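You operate a simulated robot arm through the tools that you are given. There is no shell and no other tool. Be economical: measure what you need, move in short steps, check, and stop when the job is done.

Carry out the task below with a simulated robot arm. There is one attempt and no reset: what you move stays moved.

TASK
Press the next key three times. Then put one of the rolled drawings from the bare end of the drawings table on top of the steel fitting there. Then take the air chuck and leave it on top of the grey pad on the top of the skid cart. The order counts. Set down upright: air chuck.

It is judged by the outcome, as a careful person would: the job done as asked, and still so three seconds after it is handed in. It fails if anything else is knocked over, pushed out of place, dropped, spilled or broken.

THE ROBOT
A 6-joint arm with a two-finger gripper on a trunk, on a base that drives. Base frame: it is fixed to the floor where the robot stands at the start and does not move with it; the origin is under the middle of the robot, x ahead of it, y to its left, z up. Units: mm, degrees, N and s.
It reaches about 1298 mm from its shoulder. Its first joint turns from -149.0 to 149.0 degrees. Places, roughly: air chuck [-5500, 1750, 1250]; grey pad (6x9x5 cm) [-3800, 2800, 900]; next key [800, 0, 900]; rolled drawing [-500, 1750, 750]; steel fitting [-250, 2000, 750]. Payload 1.57 kg.
The TCP is the grasp point between the finger pads, 21 mm short of the fingertips. In the tool frame z runs along the fingers and y along their closing line. Largest opening 70 mm; the body of the gripper starts 50 mm behind the TCP.
Orientation is that of the tool frame in the base frame, as a unit quaternion [w, x, y, z]. With the fingers straight down and closing along the base's y, the tool's x points along the base's -x, its y along +y and its z along -z.

THE INTERFACE
- The arm moves only by the tool arm_command. Its argument "rows" is one flat list of numbers, 7 for each row, row after row: the shift along the tool's x, y, z in cm, then the turn, a rotation vector about the tool's x, y, z in degrees, then the closure in counts, from 0 (fully open) to 255 (shut). In form: [dx, dy, dz, rx, ry, rz, jaw, dx, dy, dz, rx, ry, rz, jaw, ...]. A call has 1 to 12 rows; each row is the pose to reach, as a shift and turn from the pose commanded when the call began, along the tool's axes at that moment. Each row takes 0.2 s and may step no farther than 50 mm and 8.6 degrees from the row before; otherwise, or with a gripper value out of range, the whole call is refused. A pose out of reach is approached as far as the arm can. The call stops where the force on the tool passes 40 N (or 10 N more than at its start, if that is more) or the arm is blocked; 0.2 s more then pass. Each finger halts on what it meets, pressing with about 30 N; the grip force reading is that of the motor and also rises with nothing between the fingers. The clock runs only during rows and for 0.2 s after the last one: add rows that repeat a pose to give the fingers time. It gives the time, the measured TCP pose, the force on the tool (base axes), the opening and the grip force at its end, in the units of the frame above (readings bear some noise), with the torque about the TCP (base axes, N m) and any sound that the robot's microphone picked up, and new pictures: "views" is both (left out), scene, wrist or none.
- Cameras (640 x 400 px; columns grow to the right, rows downward): "scene" is now at [37.2, 160.1, 1929.1]; the picture's right is [-0.04, -1.00, 0.00], its down [-0.69, 0.03, -0.72] and it looks along [0.72, -0.03, -0.69] (base axes); focal length 274 px, centre (320, 200). "wrist" rides on the gripper at [79, 4, -81] in the tool frame; the picture's right is [-0.05, 1.00, 0.00], its down [-0.67, -0.04, -0.74] and it looks along [-0.74, -0.04, 0.67] (tool axes); focal length 256 px, centre (320, 200). There is no depth. A picture from a camera that has moved, and an enlarged one, comes with that camera's place and axes in the base frame and with its lens.
- move_column(by): slides the trunk up (or, below 0, down) by that many mm; the arm and the scene camera ride with it, the base frame stays. It gives what a move gives, with no picture.
- roll_base(legs): drives the robot by 1 to 6 legs, each [ahead, turn to the left] in mm and degrees, along the robot's own axes; the way and the turn of a leg run together, so that a leg with both is an arc; at most 1500 mm and 180 degrees a leg. The arm and the cameras ride along, it lands a little off, and it stops where it bumps. It gives what a move gives, and a new picture of the scene camera.
- aim_head(pan, tilt): turns the head with the scene camera to pan (to the left, within 155 degrees either way) and tilt (down, from -29 to 69), counted from straight ahead of the robot. It gives what a move gives, and a new picture of the scene camera.
- enlarge(camera, box): a new picture of the part [left, top, right, bottom] of that camera's present view, enlarged. No time passes.
- job_done(): hands the job in; it is judged then, once.

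Go step by step. Nothing tells you exact positions but the pictures and the camera data: compare them with the known pose of the tool, close in by small moves and look again before you grip or let go. The budget is 165 turns and 260 pictures, counting those below and the enlarged ones. Unless the task says otherwise, let go and move clear before handing in.

The tools are called after "Call:" as name(argument=value, ...) on one line, values as JSON. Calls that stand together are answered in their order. arm_command: Moves the arm, as the interface text tells. Its arguments: {"type":"object","properties":{"rows":{"type":"array","items":{"type":"number"}},"views":{"type":"string","enum":["both","scene","wrist","none"]}},"required":["rows"]} The other tools are called the same way: move_column (by) slides the trunk up or down; roll_base (legs) drives the base; aim_head (pan, tilt) turns the head that bears the scene camera; enlarge (camera, box) takes an enlarged picture of a part of a camera's view; job_done () hands the job in.

At the start:

```text
clock: 0.0
tool_pos: [903.1, 242.2, 1260.2]
tool_rot: [0.0, -0.002, 1.0, 0.001]
force: [0.4, 0.3, 1.1]
torque: [-0.01, 0.01, 0.0]
gripper_width: 70.1
grasp_force: 0.1
trunk travel left (down, up): [-942.0, 28.0]
robot x, y, heading: [1.4, -6.8, -0.0]
head pan, tilt: [-2.2, 43.6]
```

scene: 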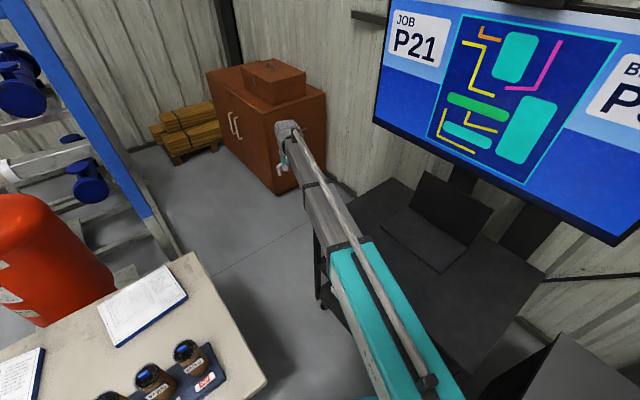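
wrist: 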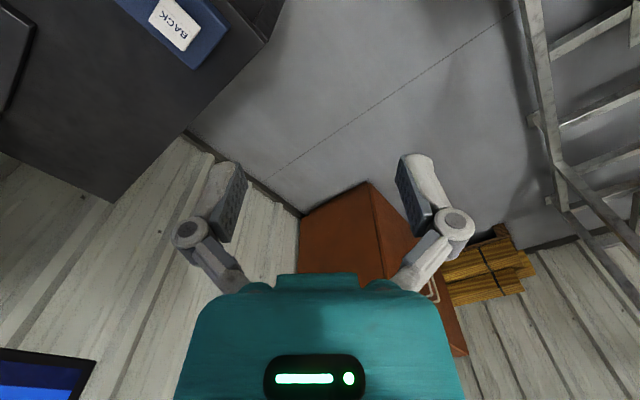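

The BACK key is at the edge of the wrist view, on a blue panel under the arm. I'll look down with the head to find the next key.

Call:
aim_head(pan=-10, tilt=62)

Call:
arm_command(rows=[5, 0, 0, 0, 0, 0, 255, 10, 0, 0, 0, 0, 0, 255, 15, 0, 0, 0, 0, 0, 255, 20, 0, 0, 0, 0, 0, 255, 20, 0, 0, 0, 0, 0, 255])

```text
clock: 0.8
tool_pos: [901.7, 241.5, 1261.9]
tool_rot: [0.0, -0.002, 1.0, 0.0]
force: [0.4, 0.4, -0.5]
torque: [0.0, -0.03, 0.0]
gripper_width: 70.0
grasp_force: 0.0
trunk travel left (down, up): [-942.0, 28.0]
robot x, y, heading: [2.7, -7.0, -0.0]
head pan, tilt: [-10.0, 62.0]
camera scene: at [18.2, 152.0, 1905.4], right [-0.17, -0.98, 0.0], down [-0.87, 0.15, -0.47], along [0.46, -0.08, -0.88], focal length 274 px, centre (320, 200)
```

scene: 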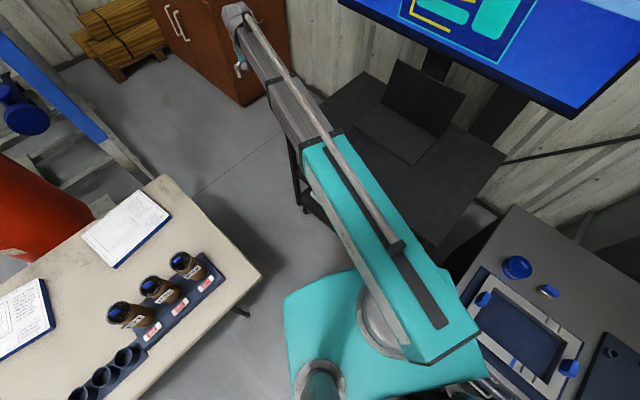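

```text
clock: 2.0
tool_pos: [703.4, 243.0, 1262.2]
tool_rot: [0.001, -0.001, 1.0, 0.0]
force: [0.6, -0.8, 0.0]
torque: [-0.01, -0.04, 0.02]
gripper_width: 0.0
grasp_force: 29.2
trunk travel left (down, up): [-942.0, 28.0]
robot x, y, heading: [2.8, -9.9, -0.2]
head pan, tilt: [-10.0, 62.0]
camera scene: at [18.9, 152.3, 1905.3], right [-0.17, -0.98, 0.0], down [-0.87, 0.15, -0.47], along [0.46, -0.08, -0.88], focal length 274 px, centre (320, 200)
camera wrist: at [624.1, 247.1, 1341.0], right [0.05, 1.0, 0.0], down [0.67, -0.03, 0.74], along [0.74, -0.04, -0.67], focal length 256 px, centre (320, 200)
```

scene: 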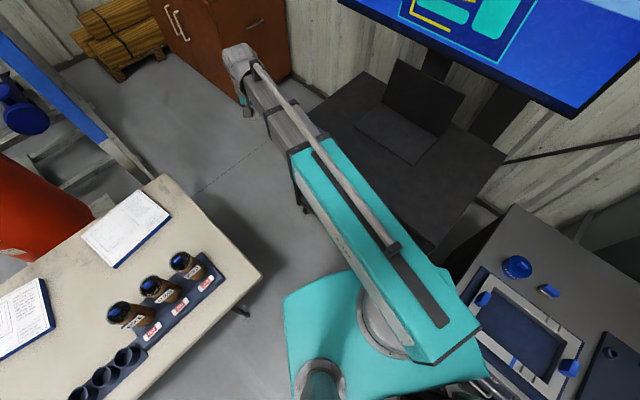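
wrist: 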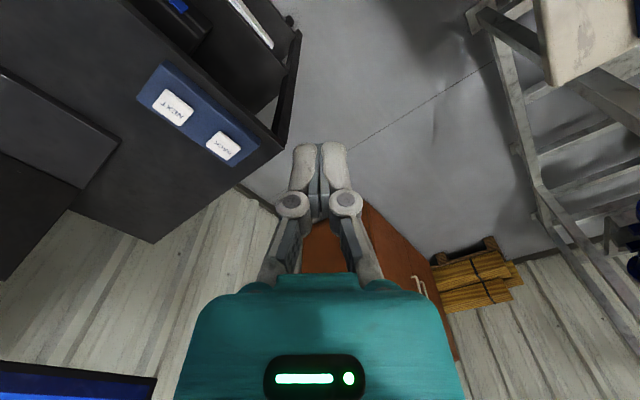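

NEXT triangulates to about (827, -16, 930), with the fingers now closed. I'll move over it and look.

Call:
arm_command(rows=[-2, -4.3, 0, 0, 0, 0, 255, -4, -8.6, 0, 0, 0, 0, 255, -6, -13, 0, 0, 0, 0, 255, -8, -17, 2, 0, 0, 0, 255, -10, -21, 4, 0, 0, 0, 255, -12, -25, 5, 0, 0, 0, 255, -12.4, -26, 9, 0, 0, 0, 255, -12.4, -26, 13, 0, 0, 0, 255, -12.4, -26, 17, 0, 0, 0, 255, -12.4, -26, 21, 0, 0, 0, 255, -12.4, -26, 21, 0, 0, 0, 255], views="wrist")

```text
clock: 4.4
tool_pos: [816.1, -19.2, 1261.9]
tool_rot: [0.0, -0.002, 1.0, 0.0]
force: [0.3, 0.2, 0.5]
torque: [0.0, -0.01, 0.02]
gripper_width: 0.5
grasp_force: 29.1
out of reach, approached as far as the arm can: row 4, 5, 6, 7, 8, 9, 10, 11
trunk travel left (down, up): [-942.0, 28.0]
robot x, y, heading: [5.8, -8.4, 0.2]
head pan, tilt: [-10.0, 62.0]
camera wrist: at [737.5, -14.9, 1341.7], right [0.05, 1.0, 0.0], down [0.67, -0.03, 0.75], along [0.74, -0.04, -0.67], focal length 256 px, centre (320, 200)
```

wrist: 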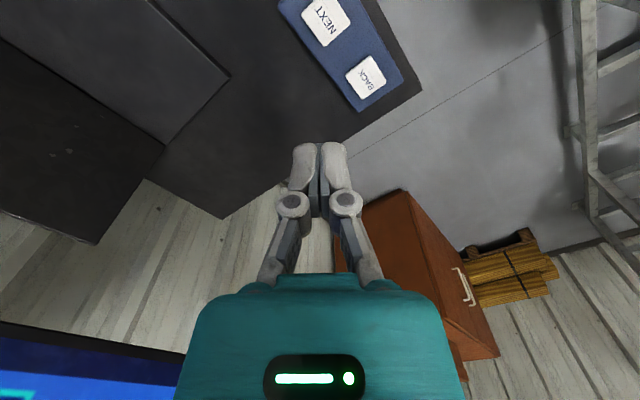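

The arm won't reach lower at this trunk height, so I'll lower the trunk. NEXT now reads as (832, -14).

Call:
move_column(by=-200)

Call:
arm_command(rows=[-1.4, 0.5, 0, 0, 0, 0, 255, -1.4, 0.5, 0, 0, 0, 0, 255])

```text
clock: 6.6
tool_pos: [817.6, -18.7, 1060.3]
tool_rot: [0.0, -0.002, 1.0, 0.0]
force: [-0.5, -0.1, 0.8]
torque: [0.01, -0.02, 0.01]
gripper_width: 0.0
grasp_force: 28.5
trunk travel left (down, up): [-742.0, 228.0]
robot x, y, heading: [1.4, -7.9, -0.1]
head pan, tilt: [-10.0, 62.0]
```

```text
clock: 7.2
tool_pos: [831.3, -13.9, 1060.2]
tool_rot: [-0.001, -0.001, 1.0, 0.0]
force: [-1.1, -0.2, -0.4]
torque: [0.03, -0.01, -0.03]
gripper_width: 0.2
grasp_force: 28.5
trunk travel left (down, up): [-742.0, 228.0]
robot x, y, heading: [1.8, -8.5, 0.0]
head pan, tilt: [-10.0, 62.0]
camera scene: at [18.1, 152.1, 1705.4], right [-0.17, -0.98, 0.0], down [-0.87, 0.15, -0.47], along [0.46, -0.08, -0.88], focal length 274 px, centre (320, 200)
camera wrist: at [752.5, -9.9, 1141.3], right [0.05, 1.0, 0.0], down [0.67, -0.03, 0.74], along [0.74, -0.04, -0.67], focal length 256 px, centre (320, 200)
```

scene: 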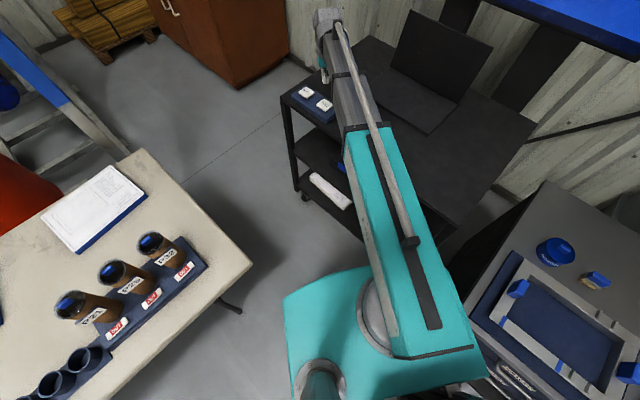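
wrist: 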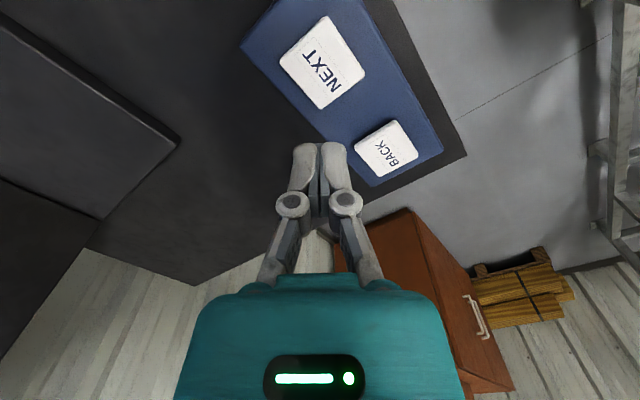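

The key top is at about z 930, centred near (829, -13). I'll descend to just above it.

Call:
arm_command(rows=[0, 0, 4, 0, 0, 0, 255, 0, 0, 8, 0, 0, 0, 255, 0, 0, 9.5, 0, 0, 0, 255, 0, 0, 9.5, 0, 0, 0, 255], views="both")

```text
clock: 8.2
tool_pos: [832.1, -14.1, 1060.3]
tool_rot: [-0.001, -0.001, 1.0, 0.0]
force: [0.1, 0.3, 0.0]
torque: [-0.01, -0.01, -0.02]
gripper_width: 0.0
grasp_force: 28.8
out of reach, approached as far as the arm can: row 1, 2, 3, 4
trunk travel left (down, up): [-742.0, 228.0]
robot x, y, heading: [2.1, -7.0, 0.1]
head pan, tilt: [-10.0, 62.0]
camera scene: at [18.1, 152.1, 1705.4], right [-0.17, -0.98, 0.0], down [-0.87, 0.15, -0.47], along [0.46, -0.08, -0.88], focal length 274 px, centre (320, 200)
camera wrist: at [752.4, -9.9, 1141.3], right [0.05, 1.0, 0.0], down [0.67, -0.03, 0.74], along [0.74, -0.04, -0.67], focal length 256 px, centre (320, 200)
```

scene: 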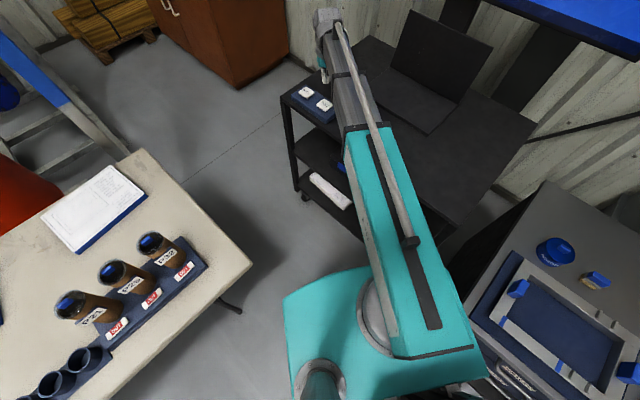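
wrist: 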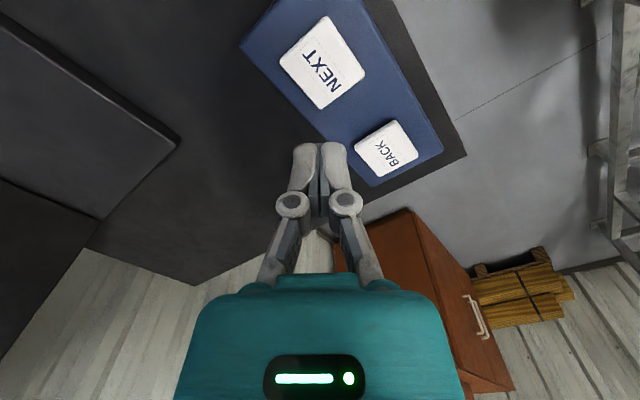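

The arm has a floor relative to the trunk here. I'll raise the arm, lower the trunk, and then descend.

Call:
arm_command(rows=[0, 0, -4, 0, 0, 0, 255, 0, 0, -8, 0, 0, 0, 255, 0, 0, -10, 0, 0, 0, 255, 0, 0, -10, 0, 0, 0, 255], views="none")

Call:
move_column(by=-170)

Call:
arm_command(rows=[0, 0, 1, 0, 0, 0, 255, 0, 0, 1.5, 0, 0, 0, 255])

```text
clock: 9.2
tool_pos: [826.3, -10.8, 1061.4]
tool_rot: [0.0, -0.002, 1.0, 0.001]
force: [-0.2, 0.9, 0.4]
torque: [0.0, 0.01, 0.0]
gripper_width: 0.1
grasp_force: 29.2
out of reach, approached as far as the arm can: row 1, 2, 3, 4
trunk travel left (down, up): [-742.0, 228.0]
robot x, y, heading: [1.7, -8.6, -0.1]
head pan, tilt: [-10.0, 62.0]
```

```text
clock: 10.4
tool_pos: [822.8, -11.2, 950.9]
tool_rot: [0.005, -0.002, 1.0, 0.001]
force: [-23.2, 1.8, 62.2]
torque: [0.05, 0.55, -0.05]
gripper_width: 6.1
grasp_force: 28.6
trunk travel left (down, up): [-627.0, 343.0]
robot x, y, heading: [2.6, -8.9, -0.0]
head pan, tilt: [-10.0, 62.0]
heard: click
stopped: the force on the tool passed its limit at 384 N (the readings are from after the stop); the commanded pose is now the measured one
```

```text
clock: 11.1
tool_pos: [823.2, -10.3, 951.3]
tool_rot: [0.006, -0.001, 1.0, 0.0]
force: [-30.4, 0.8, 59.1]
torque: [0.0, 0.71, 0.0]
gripper_width: 5.7
grasp_force: 28.8
out of reach, approached as far as the arm can: row 1, 2
trunk travel left (down, up): [-627.0, 343.0]
robot x, y, heading: [1.2, -8.5, -0.2]
head pan, tilt: [-10.0, 62.0]
camera scene: at [7.4, 152.2, 1590.3], right [-0.17, -0.98, 0.0], down [-0.87, 0.15, -0.48], along [0.47, -0.08, -0.88], focal length 274 px, centre (320, 200)
camera wrist: at [743.2, -6.3, 1031.2], right [0.05, 1.0, 0.0], down [0.66, -0.03, 0.75], along [0.75, -0.04, -0.66], focal length 256 px, centre (320, 200)
```

scene: 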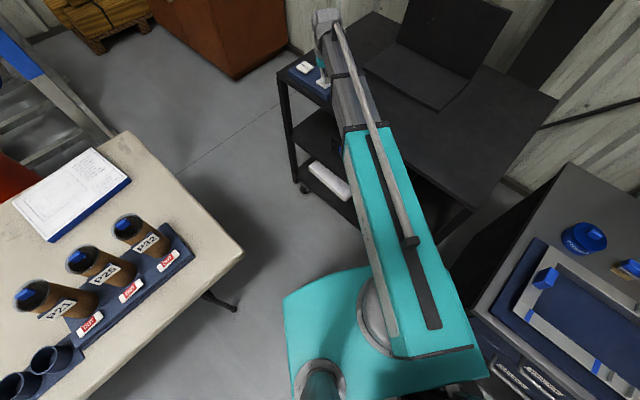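
wrist: 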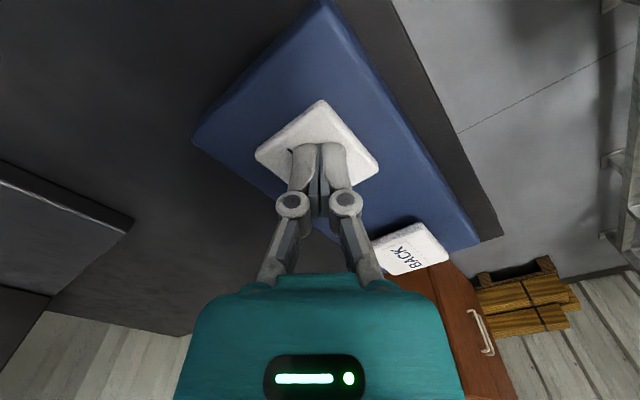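

The arm couldn't rise, and the trunk drop pressed the key hard; one click was heard. I'll lift with the trunk and check the display to count presses.

Call:
move_column(by=30)

Call:
aim_head(pan=-15, tilt=25)

```text
clock: 11.8
tool_pos: [833.5, -10.1, 975.0]
tool_rot: [0.006, -0.001, 1.0, 0.0]
force: [-0.6, -0.4, 0.3]
torque: [-0.01, -0.01, 0.0]
gripper_width: 0.2
grasp_force: 28.5
trunk travel left (down, up): [-657.0, 313.0]
robot x, y, heading: [1.0, -7.5, -0.1]
head pan, tilt: [-10.0, 62.0]
```

```text
clock: 12.8
tool_pos: [832.1, -10.6, 974.9]
tool_rot: [0.005, -0.002, 1.0, 0.001]
force: [-0.3, -0.3, -0.9]
torque: [0.0, 0.02, 0.0]
gripper_width: 0.0
grasp_force: 28.5
trunk travel left (down, up): [-657.0, 313.0]
robot x, y, heading: [2.8, -7.9, -0.4]
head pan, tilt: [-15.0, 25.0]
camera scene: at [43.8, 139.4, 1672.3], right [-0.26, -0.97, 0.0], down [-0.41, 0.11, -0.91], along [0.87, -0.24, -0.42], focal length 274 px, centre (320, 200)
```

scene: 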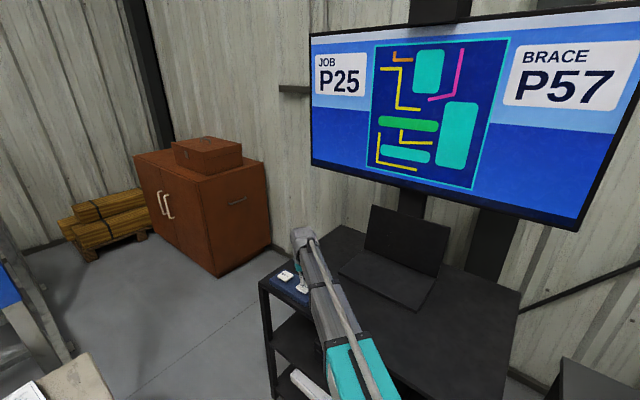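

The display went P21 → P25, so one press registered. Next press, gently by the trunk.

Call:
move_column(by=-20)

```text
clock: 13.5
tool_pos: [831.5, -9.4, 955.7]
tool_rot: [0.006, -0.002, 1.0, 0.001]
force: [3.7, -0.3, 9.3]
torque: [0.0, -0.04, 0.04]
gripper_width: 5.7
grasp_force: 28.1
trunk travel left (down, up): [-637.0, 333.0]
robot x, y, heading: [3.4, -7.6, -0.2]
head pan, tilt: [-15.0, 25.0]
heard: click
```

Second click at only 9 N. Lift, press again, and lift.

Call:
move_column(by=20)

Call:
aim_head(pan=-15, tilt=24)

```text
clock: 14.2
tool_pos: [831.7, -11.5, 974.8]
tool_rot: [0.006, -0.001, 1.0, 0.0]
force: [-0.3, -0.5, -0.2]
torque: [-0.02, -0.01, 0.0]
gripper_width: 0.1
grasp_force: 28.6
trunk travel left (down, up): [-657.0, 313.0]
robot x, y, heading: [1.2, -10.1, 0.1]
head pan, tilt: [-15.0, 25.0]
```

```text
clock: 14.8
tool_pos: [830.4, -10.9, 975.5]
tool_rot: [0.005, -0.001, 1.0, 0.0]
force: [-0.9, 0.6, 0.0]
torque: [0.02, 0.03, -0.03]
gripper_width: 0.2
grasp_force: 28.9
trunk travel left (down, up): [-657.0, 313.0]
robot x, y, heading: [1.0, -7.3, -0.2]
head pan, tilt: [-15.0, 24.0]
camera scene: at [44.1, 139.3, 1674.0], right [-0.26, -0.97, 0.0], down [-0.39, 0.11, -0.91], along [0.88, -0.24, -0.41], focal length 274 px, centre (320, 200)
```

scene: 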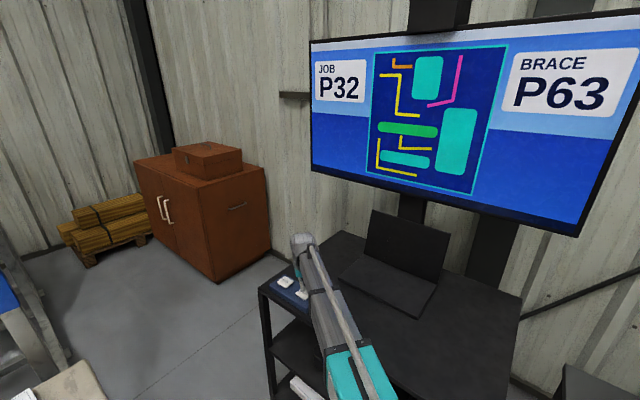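

Two presses counted (P32). Now the third.

Call:
move_column(by=-20)

Call:
move_column(by=60)

Call:
aim_head(pan=-15, tilt=25)

```text
clock: 15.4
tool_pos: [831.6, -10.6, 955.8]
tool_rot: [0.006, -0.001, 1.0, -0.001]
force: [4.4, 0.7, 10.1]
torque: [0.0, -0.07, 0.04]
gripper_width: 5.8
grasp_force: 28.5
trunk travel left (down, up): [-637.0, 333.0]
robot x, y, heading: [0.1, -7.3, -0.1]
head pan, tilt: [-15.0, 24.0]
heard: click
```

```text
clock: 16.4
tool_pos: [830.7, -9.2, 1015.4]
tool_rot: [0.005, -0.002, 1.0, 0.0]
force: [0.0, 0.3, -0.6]
torque: [-0.02, 0.01, 0.01]
gripper_width: 0.0
grasp_force: 28.6
trunk travel left (down, up): [-697.0, 273.0]
robot x, y, heading: [-1.3, -3.7, -0.1]
head pan, tilt: [-15.0, 24.0]
```

```text
clock: 17.1
tool_pos: [831.0, -11.1, 1015.1]
tool_rot: [0.005, -0.002, 1.0, 0.0]
force: [-0.1, 0.1, 0.3]
torque: [0.0, 0.0, 0.01]
gripper_width: 0.2
grasp_force: 29.2
trunk travel left (down, up): [-697.0, 273.0]
robot x, y, heading: [3.0, -7.9, 0.2]
head pan, tilt: [-15.0, 25.0]
camera scene: at [43.9, 139.4, 1712.4], right [-0.26, -0.97, 0.0], down [-0.41, 0.11, -0.91], along [0.88, -0.24, -0.42], focal length 274 px, centre (320, 200)
```

scene: 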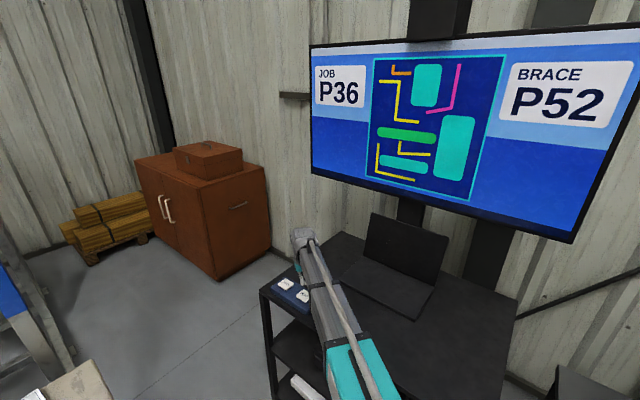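

Three presses are done (P36). Next I raise the trunk and look left toward the drawings table.

Call:
move_column(by=270)

Call:
aim_head(pan=70, tilt=35)

Call:
aim_head(pan=115, tilt=35)

Call:
aim_head(pan=155, tilt=25)

```text
clock: 19.8
tool_pos: [830.8, -10.2, 1285.2]
tool_rot: [0.006, -0.002, 1.0, 0.0]
force: [0.6, -0.4, 0.4]
torque: [0.03, -0.02, -0.01]
gripper_width: 0.0
grasp_force: 28.4
trunk travel left (down, up): [-967.0, 3.0]
robot x, y, heading: [0.4, -6.9, -0.3]
head pan, tilt: [-15.0, 25.0]
```

```text
clock: 21.4
tool_pos: [831.6, -9.8, 1284.7]
tool_rot: [0.005, -0.002, 1.0, 0.0]
force: [0.8, -0.5, 0.2]
torque: [0.0, 0.04, -0.01]
gripper_width: 0.0
grasp_force: 28.7
trunk travel left (down, up): [-967.0, 3.0]
robot x, y, heading: [-1.5, -4.2, -0.3]
head pan, tilt: [70.0, 35.0]
camera scene: at [-14.8, 246.0, 1966.7], right [0.94, -0.34, 0.0], down [-0.2, -0.54, -0.82], along [0.28, 0.77, -0.57], focal length 274 px, centre (320, 200)
```

scene: 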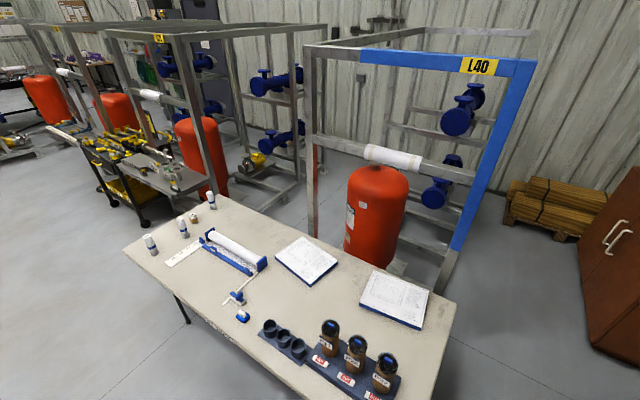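

```text
clock: 22.5
tool_pos: [832.6, -10.6, 1285.6]
tool_rot: [0.005, -0.001, 1.0, 0.0]
force: [0.3, 0.5, -0.1]
torque: [-0.02, -0.01, -0.01]
gripper_width: 0.1
grasp_force: 28.5
trunk travel left (down, up): [-967.0, 3.0]
robot x, y, heading: [-0.4, -9.2, 0.1]
head pan, tilt: [115.0, 35.0]
camera scene: at [-82.1, 243.2, 1966.7], right [0.91, 0.42, 0.0], down [0.24, -0.52, -0.82], along [-0.34, 0.74, -0.57], focal length 274 px, centre (320, 200)
```

scene: 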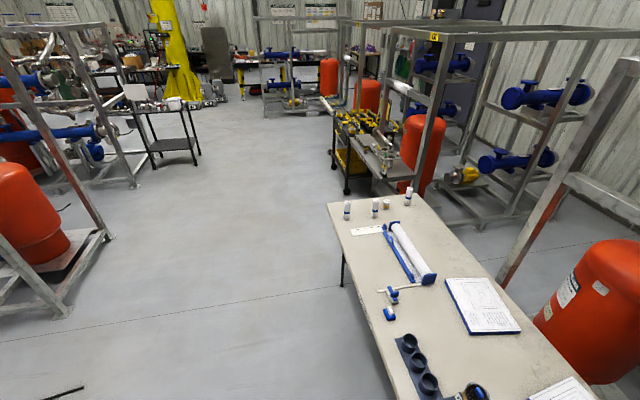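

```text
clock: 23.6
tool_pos: [832.2, -10.2, 1285.6]
tool_rot: [0.006, -0.001, 1.0, 0.0]
force: [0.8, 0.3, -0.3]
torque: [0.04, 0.03, -0.01]
gripper_width: 0.0
grasp_force: 28.7
trunk travel left (down, up): [-967.0, 3.0]
robot x, y, heading: [3.8, -9.1, 0.0]
head pan, tilt: [154.7, 25.0]
camera scene: at [-128.3, 202.8, 1982.4], right [0.43, 0.9, 0.0], down [0.38, -0.18, -0.91], along [-0.82, 0.39, -0.42], focal length 274 px, centre (320, 200)
```

scene: 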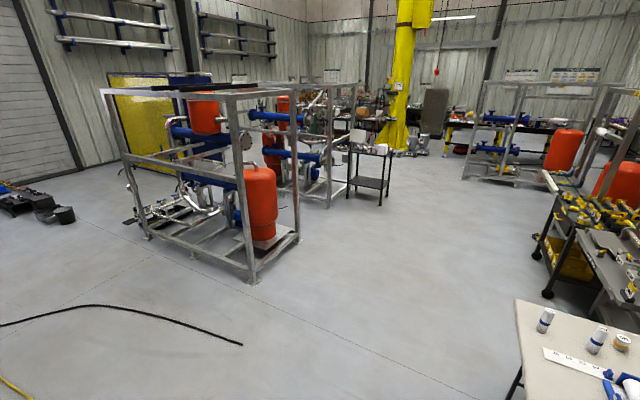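

The table's bare end has three small upright rolls and a brownish fitting beside them. I'll take a closer look.

Call:
aim_head(pan=108, tilt=35)

Call:
enlarge(camera="scene", box=[220, 150, 420, 275])

```text
clock: 24.7
tool_pos: [831.6, -10.3, 1285.6]
tool_rot: [0.005, -0.002, 1.0, -0.001]
force: [0.4, -0.2, -0.7]
torque: [-0.01, 0.04, -0.02]
gripper_width: 0.0
grasp_force: 28.6
trunk travel left (down, up): [-967.0, 3.0]
robot x, y, heading: [1.7, -8.2, -0.3]
head pan, tilt: [108.0, 35.0]
camera scene: at [-72.3, 247.1, 1966.7], right [0.95, 0.31, 0.0], down [0.18, -0.55, -0.82], along [-0.25, 0.78, -0.57], focal length 274 px, centre (320, 200)
```

scene: 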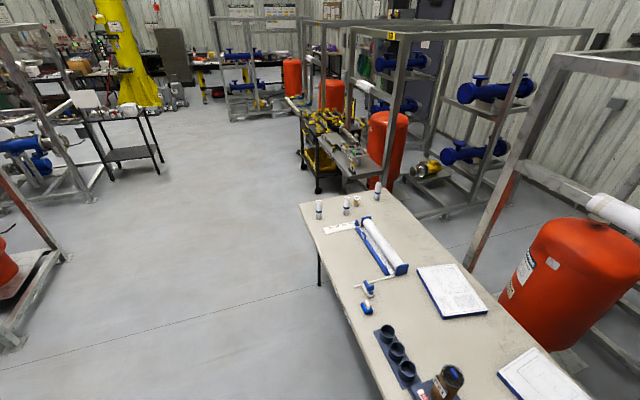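

```text
3.20 times, centred on (320, 212) of scene
camera zoom: at [-72.3, 247.1, 1966.7], right [0.95, 0.31, 0.0], down [0.18, -0.55, -0.82], along [-0.25, 0.78, -0.57], focal length 878 px, centre (320, 160)
```

zoom: 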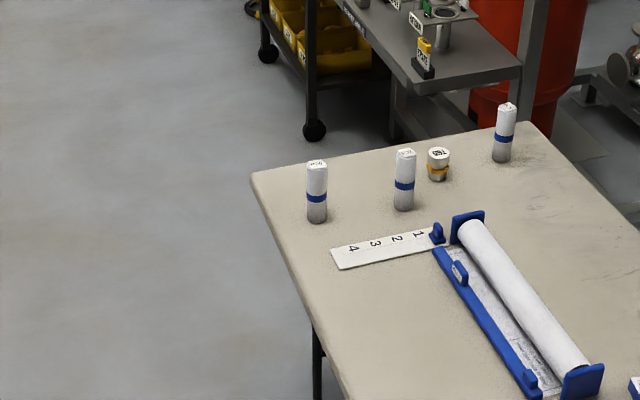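

The rolls stand at about (-550,1700), (-367,1794) and (-186,2052), and the banded fitting is at about (-319,1928). I'll drive to a spot off the table's long edge, turning first.

Call:
roll_base(legs=[[0, 130]])

Call:
aim_head(pan=0, tilt=40)

```text
clock: 29.0
tool_pos: [472.5, 662.5, 1284.7]
tool_rot: [0.005, -0.46, 0.888, 0.0]
force: [-0.3, 1.1, -1.1]
torque: [-0.06, 0.01, -0.02]
gripper_width: 0.0
grasp_force: 29.2
trunk travel left (down, up): [-967.0, 3.0]
robot x, y, heading: [-29.8, -4.0, 43.8]
head pan, tilt: [108.0, 35.0]
stopped in leg 1: the robot was blocked; the commanded pose is now the measured one
camera scene: at [-258.4, 138.7, 1965.7], right [0.47, 0.88, 0.0], down [0.51, -0.27, -0.82], along [-0.72, 0.39, -0.58], focal length 274 px, centre (320, 200)
```

scene: 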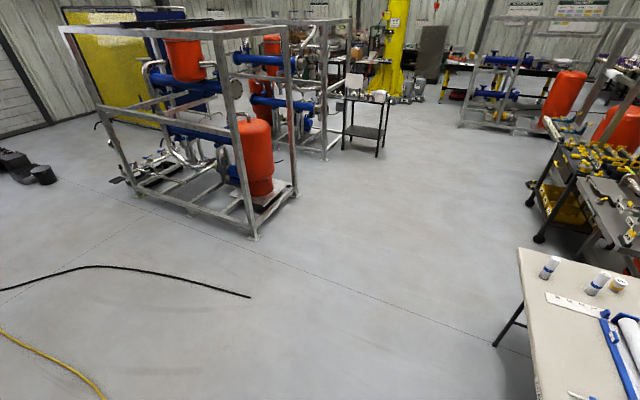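

```text
clock: 30.9
tool_pos: [475.8, 658.3, 1286.5]
tool_rot: [0.005, -0.459, 0.889, 0.001]
force: [0.7, -0.1, 0.5]
torque: [-0.05, -0.02, -0.03]
gripper_width: 0.0
grasp_force: 28.9
trunk travel left (down, up): [-967.0, 3.0]
robot x, y, heading: [-24.3, 2.1, 43.8]
head pan, tilt: [0.0, 40.0]
camera scene: at [-115.6, 151.1, 1959.1], right [0.69, -0.72, 0.0], down [-0.46, -0.45, -0.77], along [0.55, 0.53, -0.64], focal length 274 px, centre (320, 200)
```

scene: 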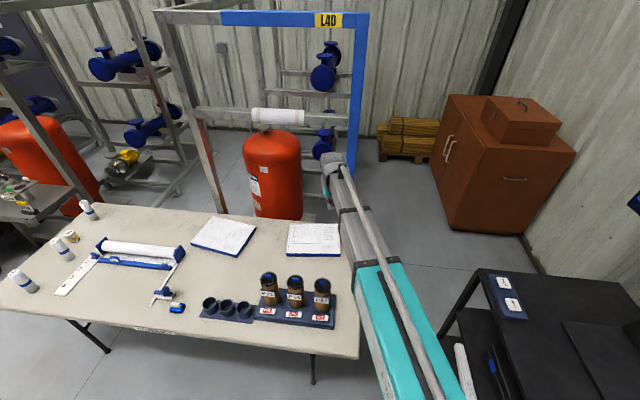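

The turn was blocked at 44°. I'll look down around the base to find what it touches before moving.

Call:
aim_head(pan=50, tilt=69)

Call:
aim_head(pan=-90, tilt=60)

Call:
aim_head(pan=-155, tilt=60)

```text
clock: 32.0
tool_pos: [475.8, 658.6, 1286.2]
tool_rot: [0.005, -0.458, 0.889, 0.002]
force: [0.5, -1.0, -0.9]
torque: [0.01, 0.03, -0.01]
gripper_width: 0.1
grasp_force: 28.8
trunk travel left (down, up): [-967.0, 3.0]
robot x, y, heading: [-24.8, -2.0, 44.1]
head pan, tilt: [50.0, 68.8]
camera scene: at [-180.5, 148.0, 1923.0], right [1.0, 0.07, 0.0], down [0.06, -0.93, -0.36], along [-0.02, 0.36, -0.93], focal length 274 px, centre (320, 200)
```

scene: 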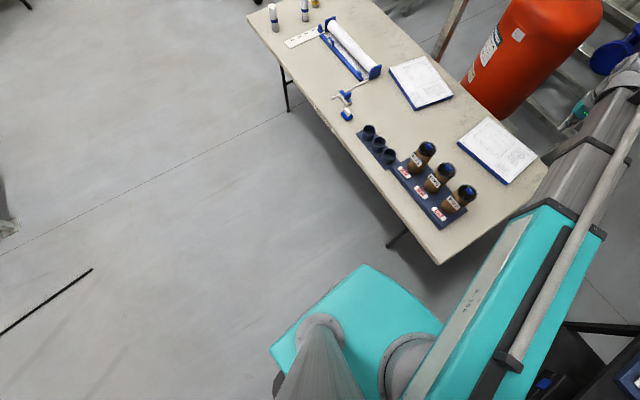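

```text
clock: 34.3
tool_pos: [475.6, 657.8, 1285.6]
tool_rot: [0.005, -0.458, 0.889, 0.002]
force: [0.1, -0.3, 0.5]
torque: [0.0, 0.01, -0.02]
gripper_width: 0.0
grasp_force: 28.8
trunk travel left (down, up): [-967.0, 3.0]
robot x, y, heading: [-25.8, -1.5, 43.7]
head pan, tilt: [-90.0, 60.0]
camera scene: at [-130.7, 44.1, 1932.4], right [-0.72, -0.69, 0.0], down [-0.6, 0.62, -0.5], along [0.35, -0.36, -0.87], focal length 274 px, centre (320, 200)
```

scene: 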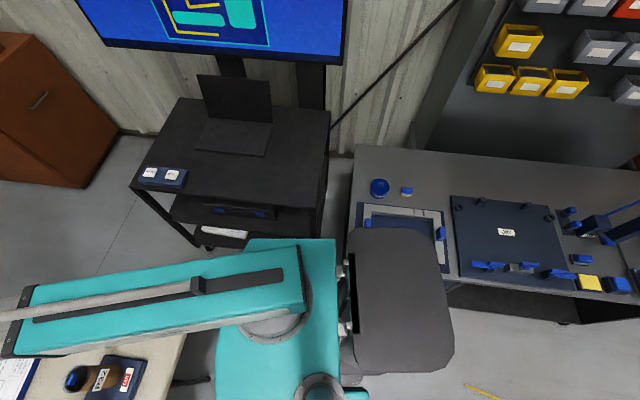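

```text
clock: 35.6
tool_pos: [476.4, 658.1, 1284.9]
tool_rot: [0.006, -0.459, 0.889, 0.001]
force: [0.2, -0.2, -0.4]
torque: [-0.02, 0.0, -0.05]
gripper_width: 0.0
grasp_force: 28.4
trunk travel left (down, up): [-967.0, 3.0]
robot x, y, heading: [-25.4, -1.6, 43.8]
head pan, tilt: [-154.7, 60.0]
camera scene: at [-200.6, 29.9, 1932.4], right [-0.93, 0.36, 0.0], down [0.31, 0.81, -0.5], along [-0.18, -0.47, -0.87], focal length 274 px, centre (320, 200)
```

scene: 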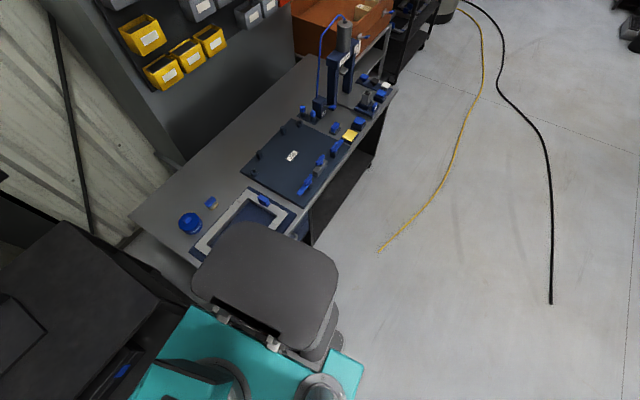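

Call:
aim_head(pan=-125, tilt=69)

Call:
enlarge(camera="scene", box=[160, 200, 480, 400])

```text
clock: 36.6
tool_pos: [476.0, 658.6, 1285.0]
tool_rot: [0.005, -0.458, 0.889, 0.001]
force: [0.6, 0.0, -0.4]
torque: [0.01, 0.02, 0.02]
gripper_width: 0.0
grasp_force: 29.0
trunk travel left (down, up): [-967.0, 3.0]
robot x, y, heading: [-23.7, -2.9, 43.9]
head pan, tilt: [-125.0, 68.8]
camera scene: at [-168.4, 36.9, 1923.0], right [-0.99, -0.15, 0.0], down [-0.14, 0.92, -0.36], along [0.05, -0.36, -0.93], focal length 274 px, centre (320, 200)
```

scene: 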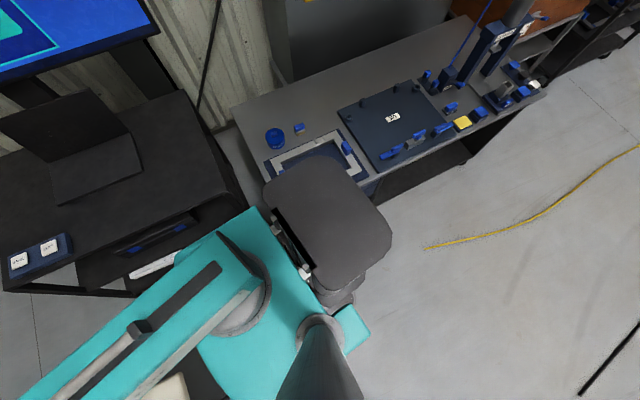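

```text
2.00 times, centred on (320, 300) of scene
camera zoom: at [-168.4, 36.9, 1923.0], right [-0.99, -0.15, 0.0], down [-0.14, 0.92, -0.36], along [0.05, -0.36, -0.93], focal length 549 px, centre (320, 0)
```

zoom: 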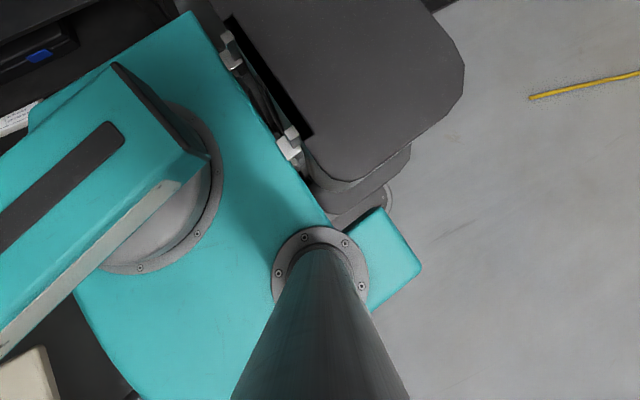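

The robot's rear box met the bench corner on the right as it swung. I'll turn back to heading 0, reverse into the open floor, then go round.

Call:
roll_base(legs=[[0, -43.5]])

```text
clock: 39.9
tool_pos: [788.4, 137.9, 1285.9]
tool_rot: [0.006, -0.098, 0.995, -0.001]
force: [-0.6, 0.1, 0.9]
torque: [-0.02, -0.02, 0.0]
gripper_width: 0.0
grasp_force: 28.8
trunk travel left (down, up): [-967.0, 3.0]
robot x, y, heading: [-26.9, 24.3, 1.1]
head pan, tilt: [-125.0, 68.8]
camera scene: at [-108.0, 148.2, 1923.0], right [-0.83, 0.56, 0.0], down [0.52, 0.77, -0.36], along [-0.2, -0.3, -0.93], focal length 274 px, centre (320, 200)
```

scene: 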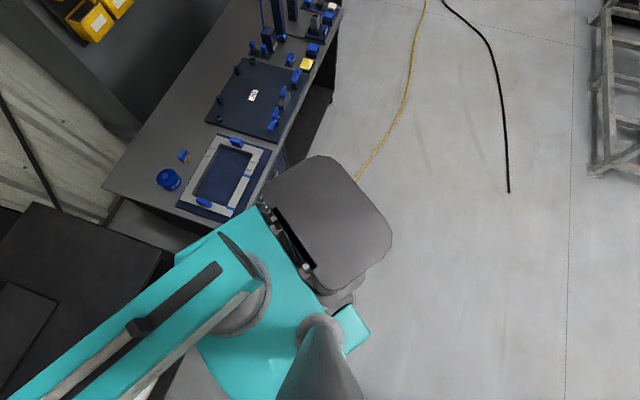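

Nothing on the bench looks disturbed. Now I reverse into the open floor.

Call:
roll_base(legs=[[-600, 0]])

```text
clock: 43.9
tool_pos: [187.9, 134.3, 1285.4]
tool_rot: [0.005, -0.105, 0.994, 0.0]
force: [-0.3, -1.1, -0.4]
torque: [0.0, 0.0, -0.03]
gripper_width: 0.1
grasp_force: 28.8
trunk travel left (down, up): [-967.0, 3.0]
robot x, y, heading: [-626.7, 14.1, 1.6]
head pan, tilt: [-125.0, 68.8]
camera scene: at [-709.2, 135.5, 1923.0], right [-0.83, 0.55, 0.0], down [0.51, 0.78, -0.36], along [-0.2, -0.3, -0.93], focal length 274 px, centre (320, 200)
```

scene: 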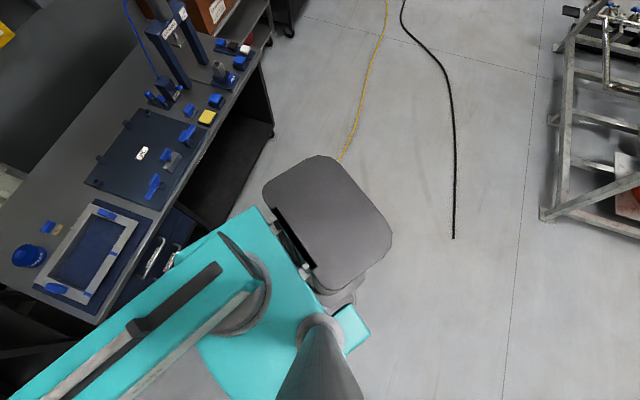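

Clear. Turn left about 109°, then drive toward the table's long side.

Call:
aim_head(pan=-40, tilt=45)

Call:
roll_base(legs=[[0, 109]])

```text
clock: 45.5
tool_pos: [189.5, 134.9, 1286.0]
tool_rot: [0.005, -0.105, 0.994, -0.001]
force: [0.4, 0.2, 0.6]
torque: [-0.02, -0.01, 0.02]
gripper_width: 0.0
grasp_force: 28.5
trunk travel left (down, up): [-967.0, 3.0]
robot x, y, heading: [-625.7, 11.8, 1.5]
head pan, tilt: [-40.0, 45.0]
camera scene: at [-614.2, 131.5, 1951.8], right [-0.62, -0.78, 0.0], down [-0.55, 0.44, -0.71], along [0.55, -0.44, -0.71], focal length 274 px, centre (320, 200)
```

scene: 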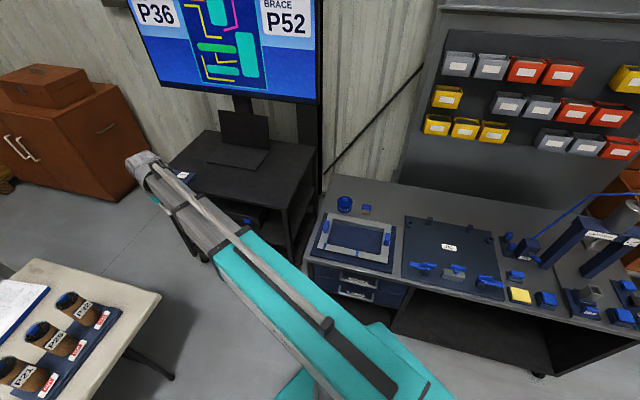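

```text
clock: 52.7
tool_pos: [-1001.2, 750.8, 1285.4]
tool_rot: [-0.003, 0.868, -0.496, -0.004]
force: [-0.2, 0.2, 1.1]
torque: [-0.01, 0.02, 0.02]
gripper_width: 0.0
grasp_force: 28.8
trunk travel left (down, up): [-967.0, 3.0]
robot x, y, heading: [-573.0, 36.8, 109.9]
head pan, tilt: [-40.0, 45.0]
camera scene: at [-691.8, 13.9, 1951.8], right [0.94, -0.35, 0.0], down [-0.24, -0.66, -0.71], along [0.24, 0.66, -0.71], focal length 274 px, centre (320, 200)
```

scene: 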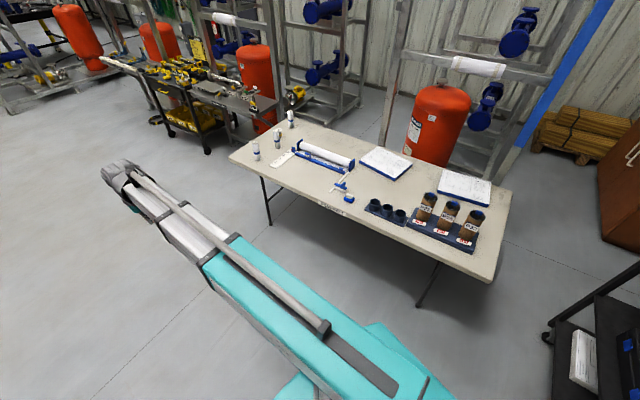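

Positions agree with earlier estimates. Now drive to about (-1124, 1330) and then face the table end.

Call:
roll_base(legs=[[0, 3], [1400, 0]])

Call:
roll_base(legs=[[0, -77]])

Call:
aim_head(pan=0, tilt=55)

```text
clock: 61.8
tool_pos: [-1578.8, 2020.5, 1284.7]
tool_rot: [-0.003, 0.88, -0.474, -0.004]
force: [0.2, 0.3, 0.8]
torque: [0.0, -0.01, -0.02]
gripper_width: 0.0
grasp_force: 28.6
trunk travel left (down, up): [-967.0, 3.0]
robot x, y, heading: [-1118.3, 1326.8, 112.6]
head pan, tilt: [-40.0, 45.0]
camera scene: at [-1234.7, 1298.5, 1951.8], right [0.95, -0.3, 0.0], down [-0.21, -0.68, -0.71], along [0.21, 0.68, -0.71], focal length 274 px, centre (320, 200)
```

scene: 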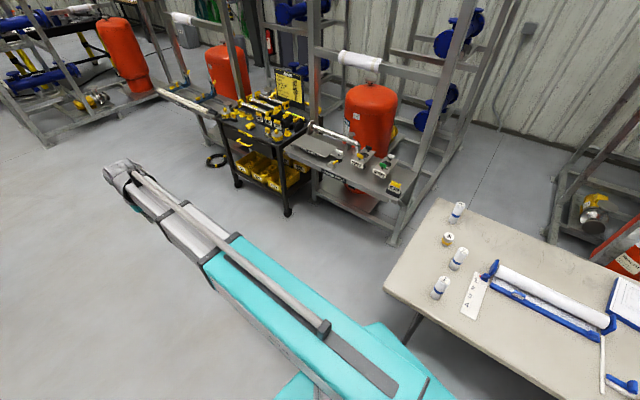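

```text
clock: 67.0
tool_pos: [-557.5, 1946.1, 1283.6]
tool_rot: [0.005, -0.403, 0.915, 0.001]
force: [-0.1, 0.3, 0.3]
torque: [-0.01, 0.01, -0.04]
gripper_width: 0.0
grasp_force: 28.7
trunk travel left (down, up): [-967.0, 3.0]
robot x, y, heading: [-1145.0, 1363.3, 37.6]
head pan, tilt: [-40.0, 45.0]
camera scene: at [-1203.6, 1470.4, 1951.9], right [-0.04, -1.0, 0.0], down [-0.71, 0.03, -0.71], along [0.71, -0.03, -0.71], focal length 274 px, centre (320, 200)
```

scene: 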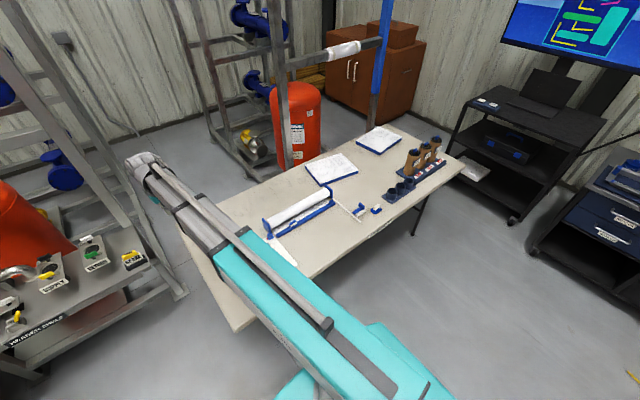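

```text
clock: 68.1
tool_pos: [-558.0, 1945.0, 1285.1]
tool_rot: [0.006, -0.404, 0.915, 0.001]
force: [-0.2, 0.4, 0.4]
torque: [-0.02, -0.03, -0.01]
gripper_width: 0.0
grasp_force: 28.7
trunk travel left (down, up): [-967.0, 3.0]
robot x, y, heading: [-1144.8, 1365.5, 37.5]
head pan, tilt: [0.0, 55.0]
camera scene: at [-1229.2, 1517.5, 1938.4], right [0.61, -0.79, 0.0], down [-0.65, -0.5, -0.57], along [0.46, 0.35, -0.82], focal length 274 px, centre (320, 200)
```

scene: 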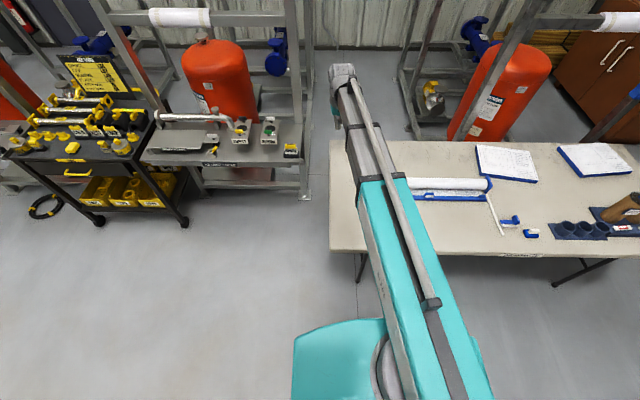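

The tool is above the table end. I'll take the wrist view with the gripper opened.

Call:
arm_command(rows=[0, 0, 0, 0, 0, 0, 0, 0, 0, 0, 0, 0, 0, 0, 0, 0, 0, 0, 0, 0, 0, 0, 0, 0, 0, 0, 0, 0], views="wrist")

```text
clock: 69.1
tool_pos: [-558.6, 1944.7, 1284.9]
tool_rot: [0.004, -0.403, 0.915, 0.001]
force: [0.8, 0.7, 0.2]
torque: [-0.01, 0.02, -0.01]
gripper_width: 69.8
grasp_force: 0.0
trunk travel left (down, up): [-967.0, 3.0]
robot x, y, heading: [-1145.3, 1367.1, 37.5]
head pan, tilt: [0.0, 55.0]
camera wrist: at [-615.3, 1888.4, 1365.2], right [-0.7, 0.71, 0.0], down [0.47, 0.46, 0.75], along [0.54, 0.53, -0.66], focal length 256 px, centre (320, 200)
```

wrist: 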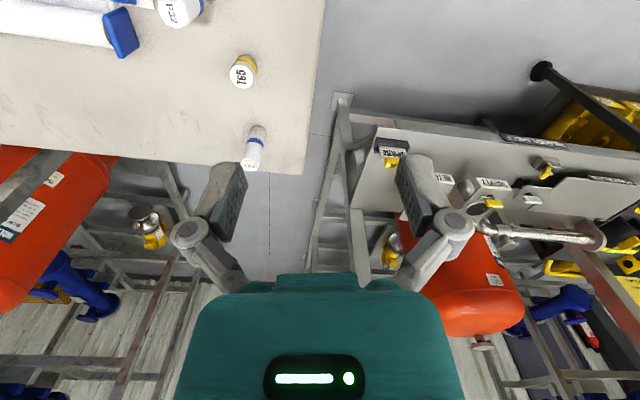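

The fitting reads "T65" and sits near (-329, 1937). I'll move back toward the nearest roll to see it with the wrist camera.

Call:
arm_command(rows=[3.3, -3.2, 0, 0, 0, 0, 0, 6.6, -6.4, 0, 0, 0, 0, 0, 9.9, -9.6, 0, 0, 0, 0, 0, 13.2, -12.8, 0, 0, 0, 0, 0, 16.5, -16.1, 0, 0, 0, 0, 0, 21, -16.1, 0, 0, 0, 0, 0, 21, -16.1, 0, 0, 0, 0, 0], views="wrist")

```text
clock: 70.7
tool_pos: [-580.5, 1682.3, 1284.8]
tool_rot: [0.005, -0.403, 0.915, 0.001]
force: [0.0, 0.0, -0.2]
torque: [0.01, -0.03, 0.01]
gripper_width: 70.1
grasp_force: 0.1
out of reach, approached as far as the arm can: row 5, 6, 7
trunk travel left (down, up): [-967.0, 3.0]
robot x, y, heading: [-1143.3, 1366.4, 37.5]
head pan, tilt: [0.0, 55.0]
camera wrist: at [-637.4, 1626.1, 1364.9], right [-0.7, 0.71, 0.0], down [0.47, 0.46, 0.75], along [0.54, 0.53, -0.66], focal length 256 px, centre (320, 200)
```

wrist: 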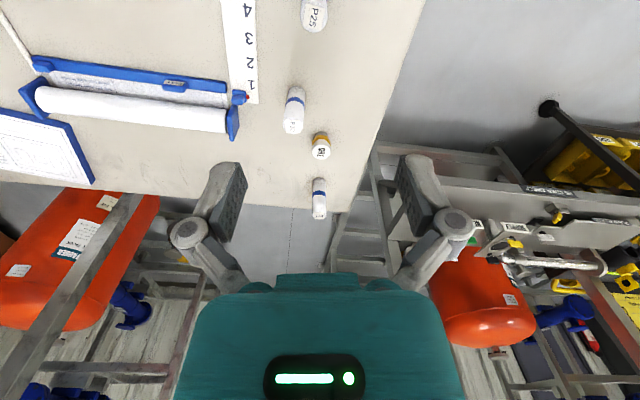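

The near roll (P25) has its top at about (-549, 1702). I'll move above it and lower the trunk partway.

Call:
arm_command(rows=[-3.5, -0.9, 0, 0, 0, 0, 0, -3.5, -0.9, 0, 0, 0, 0, 0], views="none")

Call:
move_column(by=-240)

Call:
arm_command(rows=[0, 0, 0, 0, 0, 0, 0], views="both")

```text
clock: 71.3
tool_pos: [-553.2, 1699.4, 1286.2]
tool_rot: [0.005, -0.403, 0.915, 0.001]
force: [-0.3, 0.3, -0.4]
torque: [0.0, -0.05, 0.01]
gripper_width: 69.9
grasp_force: 0.1
trunk travel left (down, up): [-967.0, 3.0]
robot x, y, heading: [-1144.9, 1362.7, 37.5]
head pan, tilt: [0.0, 55.0]
```

```text
clock: 73.8
tool_pos: [-550.7, 1700.6, 1045.0]
tool_rot: [0.005, -0.403, 0.915, 0.001]
force: [0.2, 0.0, -1.2]
torque: [0.03, 0.03, -0.02]
gripper_width: 69.8
grasp_force: 0.0
trunk travel left (down, up): [-727.0, 243.0]
robot x, y, heading: [-1147.3, 1363.8, 37.7]
head pan, tilt: [0.0, 55.0]
```

```text
clock: 74.2
tool_pos: [-551.1, 1701.0, 1046.1]
tool_rot: [0.006, -0.403, 0.915, 0.001]
force: [0.4, -0.7, -0.3]
torque: [-0.01, 0.03, 0.02]
gripper_width: 70.0
grasp_force: 0.0
trunk travel left (down, up): [-727.0, 243.0]
robot x, y, heading: [-1144.6, 1363.9, 37.5]
head pan, tilt: [0.0, 55.0]
camera scene: at [-1228.7, 1517.0, 1698.4], right [0.61, -0.79, 0.0], down [-0.65, -0.5, -0.57], along [0.45, 0.35, -0.82], focal length 274 px, centre (320, 200)
camera wrist: at [-608.3, 1644.3, 1125.3], right [-0.7, 0.71, 0.0], down [0.47, 0.46, 0.75], along [0.54, 0.53, -0.66], focal length 256 px, centre (320, 200)
```

scene: 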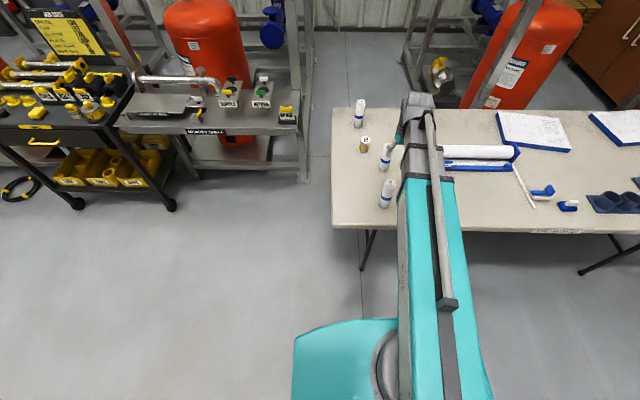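
wrist: 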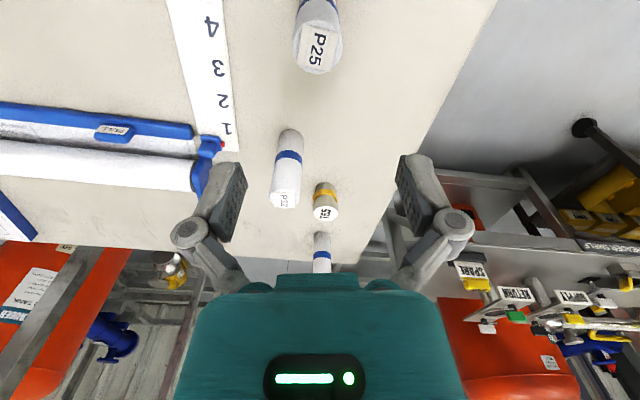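

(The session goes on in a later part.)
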